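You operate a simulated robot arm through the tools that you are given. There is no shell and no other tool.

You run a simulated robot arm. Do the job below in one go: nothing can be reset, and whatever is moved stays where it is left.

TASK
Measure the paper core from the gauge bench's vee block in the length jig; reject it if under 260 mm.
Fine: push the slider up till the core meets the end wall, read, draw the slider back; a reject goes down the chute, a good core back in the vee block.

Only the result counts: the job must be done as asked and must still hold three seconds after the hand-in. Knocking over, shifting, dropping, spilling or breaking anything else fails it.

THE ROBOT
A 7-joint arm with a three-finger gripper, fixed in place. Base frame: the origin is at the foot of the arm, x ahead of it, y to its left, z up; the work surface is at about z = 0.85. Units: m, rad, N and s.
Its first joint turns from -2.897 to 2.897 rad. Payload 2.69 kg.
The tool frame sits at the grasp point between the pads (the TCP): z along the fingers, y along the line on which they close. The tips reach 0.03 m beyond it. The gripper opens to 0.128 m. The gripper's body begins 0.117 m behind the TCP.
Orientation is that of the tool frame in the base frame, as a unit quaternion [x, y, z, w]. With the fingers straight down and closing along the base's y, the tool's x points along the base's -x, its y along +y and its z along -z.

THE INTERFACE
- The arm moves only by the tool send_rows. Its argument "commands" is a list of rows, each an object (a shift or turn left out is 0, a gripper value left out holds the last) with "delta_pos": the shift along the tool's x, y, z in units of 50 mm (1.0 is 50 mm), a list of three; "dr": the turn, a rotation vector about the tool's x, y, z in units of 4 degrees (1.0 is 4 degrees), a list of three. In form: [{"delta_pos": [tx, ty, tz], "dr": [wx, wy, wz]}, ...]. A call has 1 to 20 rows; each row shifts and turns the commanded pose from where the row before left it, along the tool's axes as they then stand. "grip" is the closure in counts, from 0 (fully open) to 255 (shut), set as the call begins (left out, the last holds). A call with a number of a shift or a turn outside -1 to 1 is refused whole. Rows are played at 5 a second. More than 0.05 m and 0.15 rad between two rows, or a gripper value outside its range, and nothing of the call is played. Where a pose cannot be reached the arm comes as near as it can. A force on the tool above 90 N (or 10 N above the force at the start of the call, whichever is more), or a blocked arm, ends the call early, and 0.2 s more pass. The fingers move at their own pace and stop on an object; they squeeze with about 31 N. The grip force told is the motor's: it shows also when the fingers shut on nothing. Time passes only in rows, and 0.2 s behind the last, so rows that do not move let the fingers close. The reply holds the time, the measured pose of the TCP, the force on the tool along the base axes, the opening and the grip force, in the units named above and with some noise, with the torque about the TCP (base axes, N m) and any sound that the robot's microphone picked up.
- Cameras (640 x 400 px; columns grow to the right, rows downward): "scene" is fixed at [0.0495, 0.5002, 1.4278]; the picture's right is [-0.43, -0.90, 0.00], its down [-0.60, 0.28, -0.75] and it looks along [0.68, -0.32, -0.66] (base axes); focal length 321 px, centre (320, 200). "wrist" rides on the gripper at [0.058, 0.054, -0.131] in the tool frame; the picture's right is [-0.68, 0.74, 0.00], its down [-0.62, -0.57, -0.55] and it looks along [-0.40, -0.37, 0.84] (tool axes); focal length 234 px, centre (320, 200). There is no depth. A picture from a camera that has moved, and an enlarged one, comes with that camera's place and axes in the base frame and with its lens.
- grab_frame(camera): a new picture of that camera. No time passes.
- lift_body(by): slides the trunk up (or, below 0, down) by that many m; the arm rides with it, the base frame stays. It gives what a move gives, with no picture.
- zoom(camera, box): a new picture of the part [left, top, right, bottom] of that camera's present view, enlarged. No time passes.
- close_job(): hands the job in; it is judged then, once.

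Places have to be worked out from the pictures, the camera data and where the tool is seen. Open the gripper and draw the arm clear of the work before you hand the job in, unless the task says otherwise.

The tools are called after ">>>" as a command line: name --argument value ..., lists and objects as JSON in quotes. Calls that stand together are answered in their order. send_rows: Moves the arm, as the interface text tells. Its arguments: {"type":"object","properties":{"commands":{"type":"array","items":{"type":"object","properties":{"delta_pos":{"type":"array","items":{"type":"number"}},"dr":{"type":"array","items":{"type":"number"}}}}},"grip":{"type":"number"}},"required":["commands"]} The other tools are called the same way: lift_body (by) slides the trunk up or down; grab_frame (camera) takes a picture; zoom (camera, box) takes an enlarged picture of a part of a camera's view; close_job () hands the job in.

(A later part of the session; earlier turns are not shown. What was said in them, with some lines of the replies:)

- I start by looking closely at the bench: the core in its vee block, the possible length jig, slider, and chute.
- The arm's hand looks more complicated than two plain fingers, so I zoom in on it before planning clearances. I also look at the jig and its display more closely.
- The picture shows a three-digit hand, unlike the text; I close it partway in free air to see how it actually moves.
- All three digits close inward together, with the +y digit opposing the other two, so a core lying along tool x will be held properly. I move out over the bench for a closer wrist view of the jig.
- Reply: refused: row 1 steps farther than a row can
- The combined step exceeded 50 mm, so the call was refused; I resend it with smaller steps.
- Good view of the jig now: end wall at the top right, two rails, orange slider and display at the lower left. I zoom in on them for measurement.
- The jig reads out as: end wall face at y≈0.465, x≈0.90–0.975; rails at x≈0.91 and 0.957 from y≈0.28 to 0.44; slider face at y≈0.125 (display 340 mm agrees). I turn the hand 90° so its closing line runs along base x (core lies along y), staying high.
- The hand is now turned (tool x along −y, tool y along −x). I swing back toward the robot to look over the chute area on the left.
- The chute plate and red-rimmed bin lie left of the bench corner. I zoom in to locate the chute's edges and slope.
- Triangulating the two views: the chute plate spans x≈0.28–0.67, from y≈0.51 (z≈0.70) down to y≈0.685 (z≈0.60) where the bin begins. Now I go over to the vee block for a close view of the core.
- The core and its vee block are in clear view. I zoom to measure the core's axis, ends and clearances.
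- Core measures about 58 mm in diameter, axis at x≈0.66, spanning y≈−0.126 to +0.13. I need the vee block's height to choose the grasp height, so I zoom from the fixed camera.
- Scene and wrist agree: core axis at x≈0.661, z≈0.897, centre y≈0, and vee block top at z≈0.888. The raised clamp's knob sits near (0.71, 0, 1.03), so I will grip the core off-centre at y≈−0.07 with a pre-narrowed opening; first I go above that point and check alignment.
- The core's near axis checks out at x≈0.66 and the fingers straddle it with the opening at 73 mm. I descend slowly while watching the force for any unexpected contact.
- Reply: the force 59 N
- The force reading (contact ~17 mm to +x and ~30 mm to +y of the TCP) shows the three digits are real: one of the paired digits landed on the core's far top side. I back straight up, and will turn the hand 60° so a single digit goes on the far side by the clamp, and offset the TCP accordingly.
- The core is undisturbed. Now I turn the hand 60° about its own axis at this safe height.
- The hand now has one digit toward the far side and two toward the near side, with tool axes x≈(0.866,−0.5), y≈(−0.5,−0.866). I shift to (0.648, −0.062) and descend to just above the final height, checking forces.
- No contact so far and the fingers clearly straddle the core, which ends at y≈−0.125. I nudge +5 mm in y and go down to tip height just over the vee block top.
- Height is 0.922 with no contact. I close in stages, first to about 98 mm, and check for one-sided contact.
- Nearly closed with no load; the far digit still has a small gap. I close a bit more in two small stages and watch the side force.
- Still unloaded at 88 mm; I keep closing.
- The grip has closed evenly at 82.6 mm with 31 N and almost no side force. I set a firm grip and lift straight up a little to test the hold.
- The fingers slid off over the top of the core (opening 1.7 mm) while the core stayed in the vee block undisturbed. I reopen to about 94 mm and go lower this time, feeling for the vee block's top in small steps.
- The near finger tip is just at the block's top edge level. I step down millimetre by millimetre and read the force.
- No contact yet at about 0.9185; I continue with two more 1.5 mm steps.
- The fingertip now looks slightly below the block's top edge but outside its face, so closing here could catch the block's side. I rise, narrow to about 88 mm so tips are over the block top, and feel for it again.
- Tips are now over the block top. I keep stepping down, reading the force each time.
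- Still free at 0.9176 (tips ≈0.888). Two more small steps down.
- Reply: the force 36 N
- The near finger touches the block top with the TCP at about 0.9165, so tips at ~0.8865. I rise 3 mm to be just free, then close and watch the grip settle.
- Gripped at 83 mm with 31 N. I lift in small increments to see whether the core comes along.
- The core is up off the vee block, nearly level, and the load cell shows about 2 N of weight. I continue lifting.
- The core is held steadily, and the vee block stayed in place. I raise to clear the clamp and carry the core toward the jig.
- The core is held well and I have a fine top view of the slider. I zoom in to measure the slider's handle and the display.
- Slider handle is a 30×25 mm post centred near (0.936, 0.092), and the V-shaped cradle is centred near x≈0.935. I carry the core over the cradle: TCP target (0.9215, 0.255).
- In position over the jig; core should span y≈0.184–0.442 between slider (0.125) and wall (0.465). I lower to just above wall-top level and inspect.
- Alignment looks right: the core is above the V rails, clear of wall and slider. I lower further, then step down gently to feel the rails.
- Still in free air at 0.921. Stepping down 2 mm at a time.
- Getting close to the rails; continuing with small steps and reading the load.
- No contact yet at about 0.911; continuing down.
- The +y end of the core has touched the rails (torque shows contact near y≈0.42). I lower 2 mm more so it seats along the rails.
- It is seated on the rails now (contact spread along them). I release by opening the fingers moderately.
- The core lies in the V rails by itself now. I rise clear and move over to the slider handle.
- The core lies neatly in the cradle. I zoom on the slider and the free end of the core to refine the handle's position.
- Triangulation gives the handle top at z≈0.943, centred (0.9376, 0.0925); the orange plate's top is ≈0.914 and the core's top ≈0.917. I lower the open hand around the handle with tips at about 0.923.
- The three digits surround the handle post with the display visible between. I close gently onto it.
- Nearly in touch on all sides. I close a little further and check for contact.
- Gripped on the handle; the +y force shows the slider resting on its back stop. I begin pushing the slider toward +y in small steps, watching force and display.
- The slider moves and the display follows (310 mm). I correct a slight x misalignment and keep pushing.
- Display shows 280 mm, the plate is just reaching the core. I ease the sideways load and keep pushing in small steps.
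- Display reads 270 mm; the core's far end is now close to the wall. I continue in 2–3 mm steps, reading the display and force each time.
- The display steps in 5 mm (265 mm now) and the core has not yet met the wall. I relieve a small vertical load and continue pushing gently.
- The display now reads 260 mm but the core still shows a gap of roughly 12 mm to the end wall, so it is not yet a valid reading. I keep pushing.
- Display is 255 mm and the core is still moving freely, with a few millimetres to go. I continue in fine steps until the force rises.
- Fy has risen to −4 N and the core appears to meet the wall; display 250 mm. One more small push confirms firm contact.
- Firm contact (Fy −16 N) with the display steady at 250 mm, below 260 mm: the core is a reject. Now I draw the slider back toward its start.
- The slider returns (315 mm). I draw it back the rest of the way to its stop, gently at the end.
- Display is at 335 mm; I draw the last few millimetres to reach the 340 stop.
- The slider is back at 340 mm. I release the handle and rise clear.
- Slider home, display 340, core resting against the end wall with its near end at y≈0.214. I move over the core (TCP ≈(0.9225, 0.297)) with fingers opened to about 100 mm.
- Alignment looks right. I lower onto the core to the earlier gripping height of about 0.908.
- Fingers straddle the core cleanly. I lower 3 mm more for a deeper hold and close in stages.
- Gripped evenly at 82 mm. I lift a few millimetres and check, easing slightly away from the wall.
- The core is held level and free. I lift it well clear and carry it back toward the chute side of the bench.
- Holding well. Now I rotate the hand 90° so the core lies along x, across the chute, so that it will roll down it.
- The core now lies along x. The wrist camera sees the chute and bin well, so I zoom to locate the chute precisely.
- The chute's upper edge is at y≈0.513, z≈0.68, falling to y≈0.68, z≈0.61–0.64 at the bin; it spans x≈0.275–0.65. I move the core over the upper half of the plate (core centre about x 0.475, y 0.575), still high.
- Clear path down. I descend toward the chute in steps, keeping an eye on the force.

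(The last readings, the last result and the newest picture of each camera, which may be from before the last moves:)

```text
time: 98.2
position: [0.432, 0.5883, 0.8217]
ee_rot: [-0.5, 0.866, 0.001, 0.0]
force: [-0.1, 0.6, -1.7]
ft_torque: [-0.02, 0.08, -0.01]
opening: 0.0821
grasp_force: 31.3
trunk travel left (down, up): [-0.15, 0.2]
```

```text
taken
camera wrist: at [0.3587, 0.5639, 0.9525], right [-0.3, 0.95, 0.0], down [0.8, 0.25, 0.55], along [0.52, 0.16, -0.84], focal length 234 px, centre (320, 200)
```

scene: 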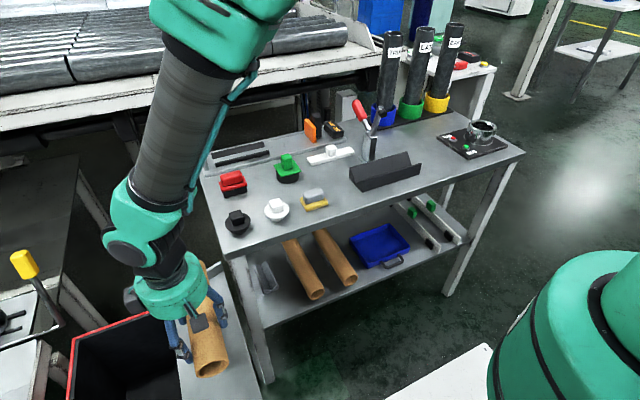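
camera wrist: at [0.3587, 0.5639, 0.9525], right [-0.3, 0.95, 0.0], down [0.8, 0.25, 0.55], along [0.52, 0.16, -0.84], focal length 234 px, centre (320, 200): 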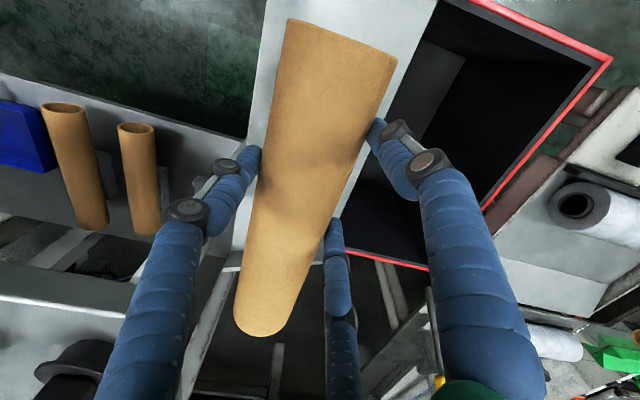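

The plate is directly below the core. I zoom to check the core's placement between the chute's end flanges before going lower.

>>> zoom --camera "wrist" --box '[180, 0, 460, 340]'

>>> zoom --camera "scene" --box '[60, 230, 300, 400]'

```text
1.18 times, centred on (320, 170) of wrist
camera zoom: at [0.3587, 0.5639, 0.9525], right [-0.3, 0.95, 0.0], down [0.8, 0.25, 0.55], along [0.52, 0.16, -0.84], focal length 276 px, centre (320, 235)
```

zoom: 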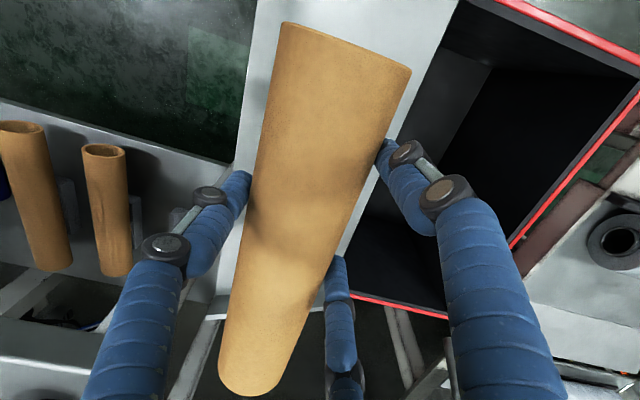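

```text
2.35 times, centred on (180, 315) of scene
camera zoom: at [0.0495, 0.5002, 1.4278], right [-0.43, -0.9, 0.0], down [-0.6, 0.28, -0.75], along [0.68, -0.32, -0.66], focal length 756 px, centre (649, -71)
```

zoom: 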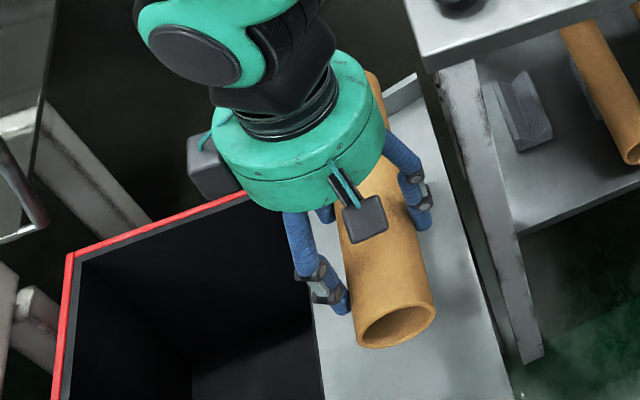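

The core (x≈0.35–0.60) sits well between the flanges (0.27 and 0.68), over the plate. I continue down slowly.

>>> send_rows --commands '[{"delta_pos": [0, 0, 0.4]}, {"delta_pos": [0, 0, 0.4]}, {"delta_pos": [0, 0, 0.4]}, {"delta_pos": [0, 0, 0.3]}, {"delta_pos": [0, 0, 0.2]}, {"delta_pos": [0, 0, 0]}]'

>>> grab_frame --camera "wrist"

>>> zoom --camera "scene" --box '[60, 230, 300, 400]'

```text
time: 99.6
position: [0.4311, 0.5878, 0.7361]
ee_rot: [-0.5, 0.866, 0.0, 0.0]
force: [-0.6, -0.2, -1.3]
ft_torque: [-0.02, 0.09, -0.03]
opening: 0.0822
grasp_force: 30.9
trunk travel left (down, up): [-0.15, 0.2]
```

```text
taken
camera wrist: at [0.3587, 0.5631, 0.8682], right [-0.3, 0.95, 0.0], down [0.8, 0.25, 0.55], along [0.52, 0.16, -0.84], focal length 234 px, centre (320, 200)
```

wrist: 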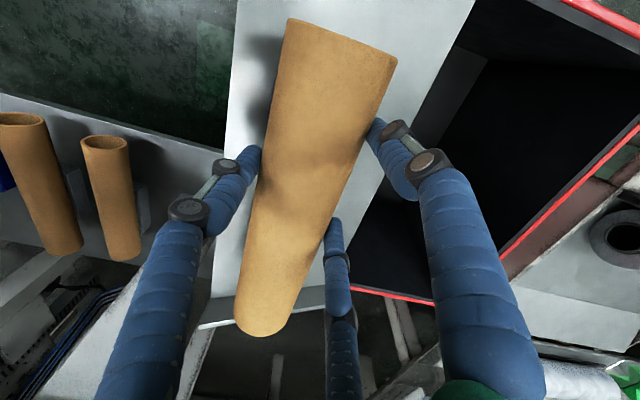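

```text
2.35 times, centred on (180, 315) of scene
camera zoom: at [0.0495, 0.5002, 1.4278], right [-0.43, -0.9, 0.0], down [-0.6, 0.28, -0.75], along [0.68, -0.32, -0.66], focal length 756 px, centre (649, -71)
```

zoom: 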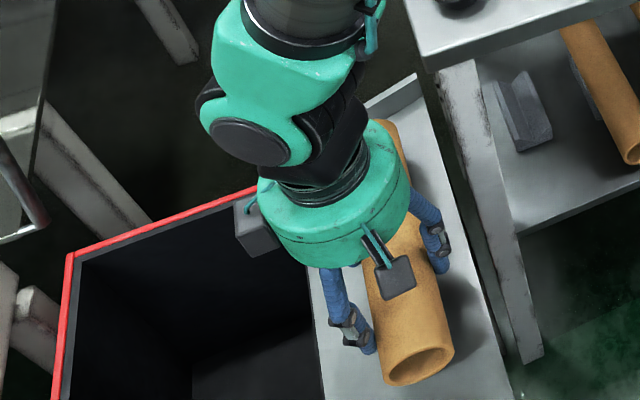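

Still free; shadow and core are closing up. I step down 5 mm at a time watching for contact.

>>> send_rows --commands '[{"delta_pos": [0, 0, 0.1]}, {"delta_pos": [0, 0, 0.1]}, {"delta_pos": [0, 0, 0]}]'

>>> send_rows --commands '[{"delta_pos": [0, 0, 0.1]}, {"delta_pos": [0, 0, 0.1]}, {"delta_pos": [0, 0, 0]}]'

>>> zoom --camera "scene" --box '[130, 270, 300, 400]'

```text
time: 100.4
position: [0.4316, 0.5866, 0.7265]
ee_rot: [-0.499, 0.866, 0.001, 0.0]
force: [0.1, 0.2, -1.6]
ft_torque: [0.03, 0.07, -0.01]
opening: 0.0821
grasp_force: 31.6
trunk travel left (down, up): [-0.15, 0.2]
```

```text
time: 101.2
position: [0.4321, 0.5872, 0.7168]
ee_rot: [-0.5, 0.866, -0.001, 0.0]
force: [1.0, 0.8, -0.7]
ft_torque: [0.02, 0.06, -0.02]
opening: 0.0822
grasp_force: 31.3
trunk travel left (down, up): [-0.15, 0.2]
```

```text
3.08 times, centred on (215, 335) of scene
camera zoom: at [0.0495, 0.5002, 1.4278], right [-0.43, -0.9, 0.0], down [-0.6, 0.28, -0.75], along [0.68, -0.32, -0.66], focal length 988 px, centre (643, -215)
```

zoom: 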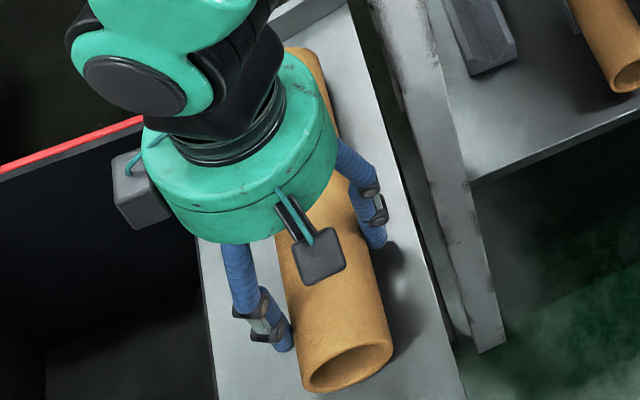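

Getting near; continuing with smaller steps.

>>> send_rows --commands '[{"delta_pos": [0, 0, 0.08]}, {"delta_pos": [0, 0, 0.08]}, {"delta_pos": [0, 0, 0]}]'

>>> send_rows --commands '[{"delta_pos": [0, 0, 0.08]}, {"delta_pos": [0, 0, 0]}]'

>>> zoom --camera "scene" --box '[130, 270, 300, 400]'

>>> grab_frame --camera "wrist"

```text
time: 102.0
position: [0.432, 0.5888, 0.7121]
ee_rot: [-0.5, 0.866, 0.0, 0.001]
force: [0.0, 2.9, 5.5]
ft_torque: [-0.03, -0.02, 0.04]
opening: 0.0819
grasp_force: 31.3
trunk travel left (down, up): [-0.15, 0.2]
```

```text
time: 102.6
position: [0.4335, 0.5899, 0.7077]
ee_rot: [-0.5, 0.866, 0.001, 0.002]
force: [0.2, 8.7, 28.8]
ft_torque: [-0.21, -0.04, -0.02]
opening: 0.0829
grasp_force: 30.9
trunk travel left (down, up): [-0.15, 0.2]
```

```text
3.08 times, centred on (215, 335) of scene
camera zoom: at [0.0495, 0.5002, 1.4278], right [-0.43, -0.9, 0.0], down [-0.6, 0.28, -0.75], along [0.68, -0.32, -0.66], focal length 988 px, centre (643, -215)
```

zoom: 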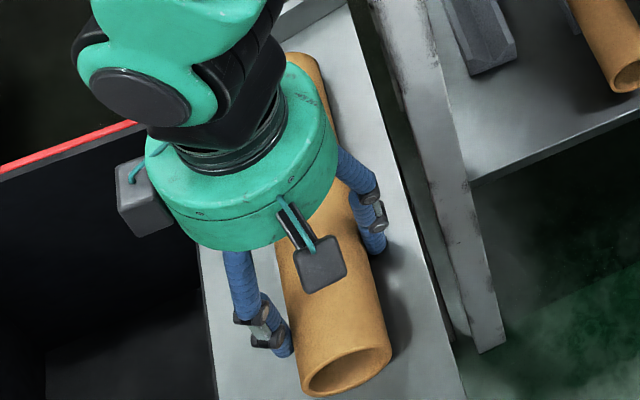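

```text
taken
camera wrist: at [0.3588, 0.5644, 0.8383], right [-0.3, 0.95, 0.0], down [0.8, 0.25, 0.55], along [0.53, 0.17, -0.83], focal length 234 px, centre (320, 200)
```

wrist: 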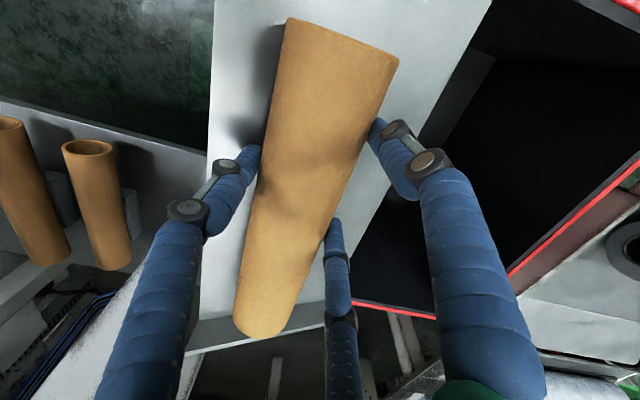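

The core bears evenly on the sloping plate (force direction shows ~17° slope). I back off the pressing force and open the fingers to let it go.

>>> send_rows --commands '[{"delta_pos": [0, 0, -0.07]}, {"delta_pos": [0, 0, 0]}]'

>>> send_rows --commands '[{"delta_pos": [0, 0, 0]}, {"delta_pos": [0, 0, 0]}, {"delta_pos": [0, 0, 0]}]' --grip 0

>>> grab_frame --camera "wrist"

>>> zoom --camera "scene" --box '[60, 230, 300, 400]'

```text
time: 103.2
position: [0.4316, 0.5864, 0.709]
ee_rot: [-0.499, 0.866, 0.0, 0.0]
force: [1.6, 9.2, 9.6]
ft_torque: [0.17, -0.5, 0.67]
opening: 0.0821
grasp_force: 30.8
trunk travel left (down, up): [-0.15, 0.2]
```

```text
time: 104.0
position: [0.4313, 0.5873, 0.7073]
ee_rot: [-0.5, 0.866, 0.0, 0.0]
force: [0.2, 0.9, 0.1]
ft_torque: [0.02, -0.01, -0.02]
opening: 0.1278
grasp_force: 0.0
trunk travel left (down, up): [-0.15, 0.2]
```

```text
taken
camera wrist: at [0.3581, 0.5628, 0.8395], right [-0.3, 0.95, 0.0], down [0.8, 0.25, 0.55], along [0.52, 0.16, -0.84], focal length 234 px, centre (320, 200)
```

wrist: 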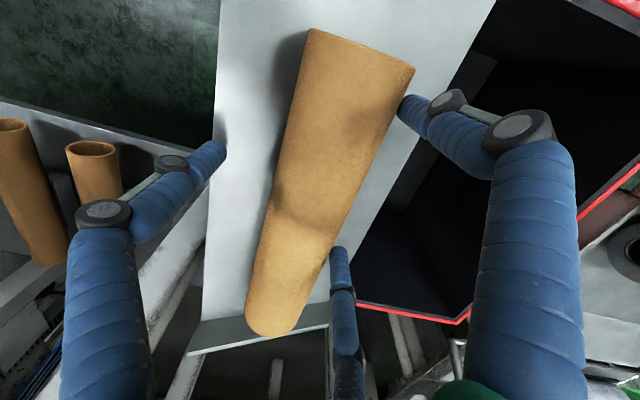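

```text
2.35 times, centred on (180, 315) of scene
camera zoom: at [0.0495, 0.5002, 1.4278], right [-0.43, -0.9, 0.0], down [-0.6, 0.28, -0.75], along [0.68, -0.32, -0.66], focal length 756 px, centre (649, -71)
```

zoom: 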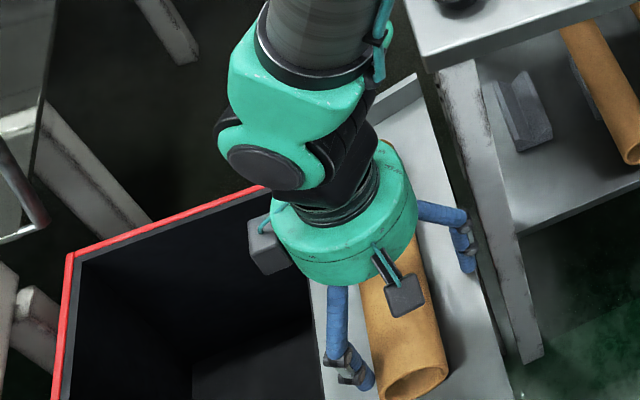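

As expected the core has rolled against the two downhill fingers. I lift the hand straight up so it can roll on down.

>>> send_rows --commands '[{"delta_pos": [0, 0, -0.3]}, {"delta_pos": [0, 0, -0.5]}, {"delta_pos": [0, 0, -0.6]}, {"delta_pos": [0, 0, -0.7]}, {"delta_pos": [0, 0, -0.7]}, {"delta_pos": [0, 0, 0]}, {"delta_pos": [0, 0, 0]}]'

>>> grab_frame --camera "wrist"

>>> zoom --camera "scene" --box '[60, 230, 300, 400]'

```text
time: 105.6
position: [0.4315, 0.5877, 0.8471]
ee_rot: [-0.499, 0.867, 0.0, 0.001]
force: [1.1, -1.2, 0.1]
ft_torque: [0.02, 0.0, 0.01]
opening: 0.1279
grasp_force: 0.1
trunk travel left (down, up): [-0.15, 0.2]
```

```text
taken
camera wrist: at [0.3583, 0.563, 0.9793], right [-0.3, 0.95, 0.0], down [0.8, 0.25, 0.55], along [0.52, 0.16, -0.84], focal length 234 px, centre (320, 200)
```

wrist: 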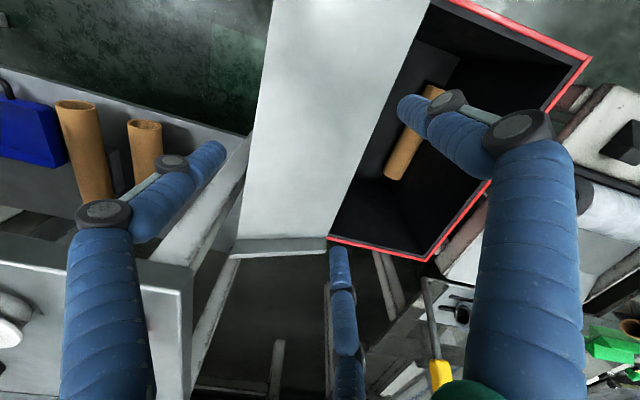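

```text
2.35 times, centred on (180, 315) of scene
camera zoom: at [0.0495, 0.5002, 1.4278], right [-0.43, -0.9, 0.0], down [-0.6, 0.28, -0.75], along [0.68, -0.32, -0.66], focal length 756 px, centre (649, -71)
```

zoom: 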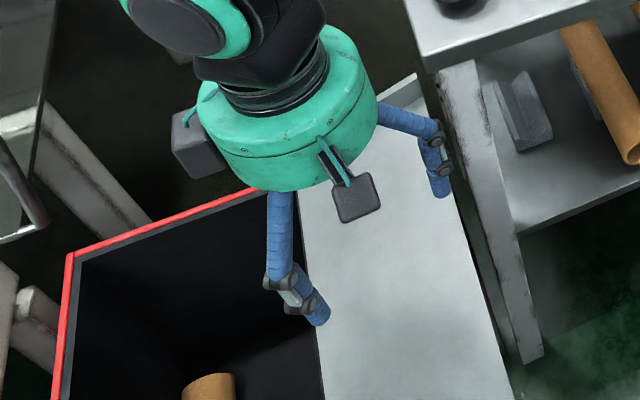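

The core rolled down the chute and now lies in the reject bin. I raise the hand and draw the arm clear, then check the whole scene.

>>> send_rows --commands '[{"delta_pos": [0, 0, -0.8]}, {"delta_pos": [0, 0, -0.8]}, {"delta_pos": [0, 0, -0.8]}, {"delta_pos": [0, 0, -0.8]}, {"delta_pos": [0, 0, -0.8]}, {"delta_pos": [0, 0, -0.8]}, {"delta_pos": [0, 0, -0.8]}, {"delta_pos": [0.6, -0.4, 0]}, {"delta_pos": [0.6, -0.4, 0]}, {"delta_pos": [0.6, -0.4, 0]}, {"delta_pos": [0.6, -0.4, 0]}, {"delta_pos": [0.6, -0.4, 0]}, {"delta_pos": [0.6, -0.4, 0]}, {"delta_pos": [0, 0, 0]}, {"delta_pos": [0, 0, 0]}]'

>>> grab_frame --camera "scene"

>>> grab_frame --camera "wrist"

>>> zoom --camera "scene" --box '[190, 90, 450, 240]'

>>> zoom --camera "scene" --box '[60, 240, 300, 400]'

```text
time: 108.8
position: [0.4454, 0.3713, 1.1277]
ee_rot: [-0.5, 0.866, 0.0, -0.001]
force: [0.9, 0.5, 0.8]
ft_torque: [0.01, 0.01, 0.02]
opening: 0.1278
grasp_force: 0.1
trunk travel left (down, up): [-0.15, 0.2]
```

```text
taken
```

scene: 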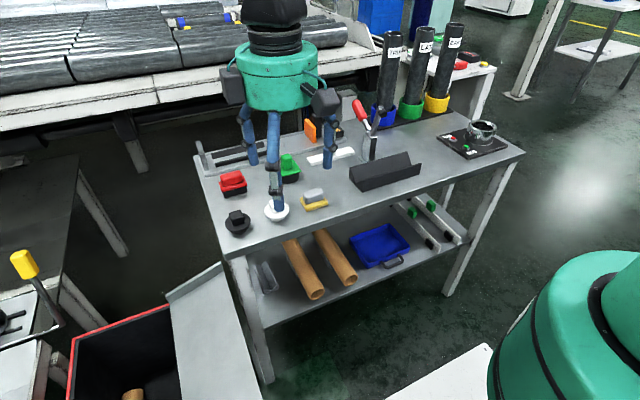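

```text
taken
camera wrist: at [0.372, 0.347, 1.2591], right [-0.3, 0.95, 0.0], down [0.8, 0.25, 0.55], along [0.52, 0.16, -0.84], focal length 234 px, centre (320, 200)
```

wrist: 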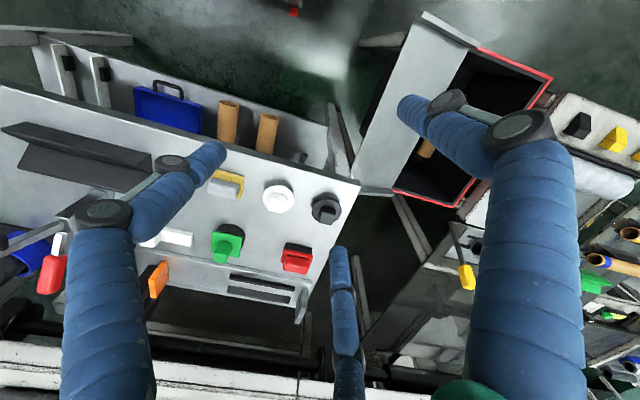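

```text
2.46 times, centred on (320, 165) of scene
camera zoom: at [0.0495, 0.5002, 1.4278], right [-0.43, -0.9, 0.0], down [-0.6, 0.28, -0.75], along [0.68, -0.32, -0.66], focal length 791 px, centre (320, 286)
```

zoom: 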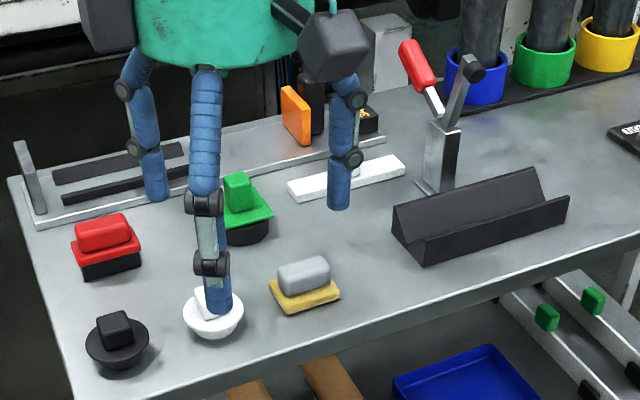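

```text
2.50 times, centred on (180, 320) of scene
camera zoom: at [0.0495, 0.5002, 1.4278], right [-0.43, -0.9, 0.0], down [-0.6, 0.28, -0.75], along [0.68, -0.32, -0.66], focal length 803 px, centre (670, -100)
```

zoom: 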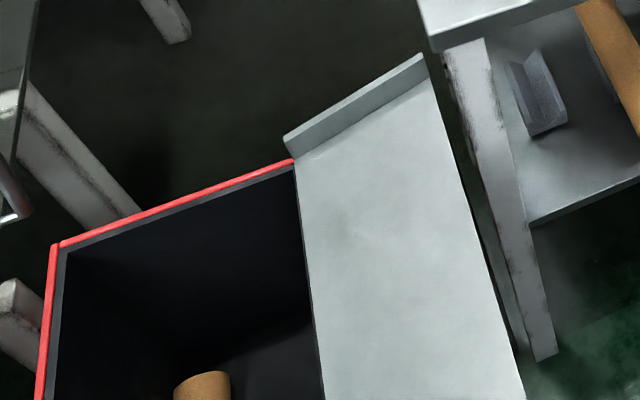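

The bench is as it was: vee block and clamp in place, slider home, jig empty. The core lies in the reject bin, and the arm is clear with the hand open. I hand the job in.

>>> close_job

```text
The job is handed in.
```

The core measured 250 mm in the length jig, under the 260 mm limit, so I rejected it down the chute. It rolled into the bin and was lying there when I handed the job in.

- **Reading:** I pushed the slider until the core met the end wall (about 16 N). The display held at 250 mm; it reads in 5 mm steps.
- **Slider:** It is drawn back to its start, with the display at 340 mm again.
- **First grip:** My first try at lifting the core slipped off over the top. It stayed in the vee block, and the second, deeper grip held.
- **Hand:** It has three fingers rather than the two described, and one came down on the core early on. I turned the hand and re-aimed the grip; the core did not move.
- **Bench:** In the last pictures the vee block, clamp and other fixtures are where they were. The hand is open and the arm is clear.
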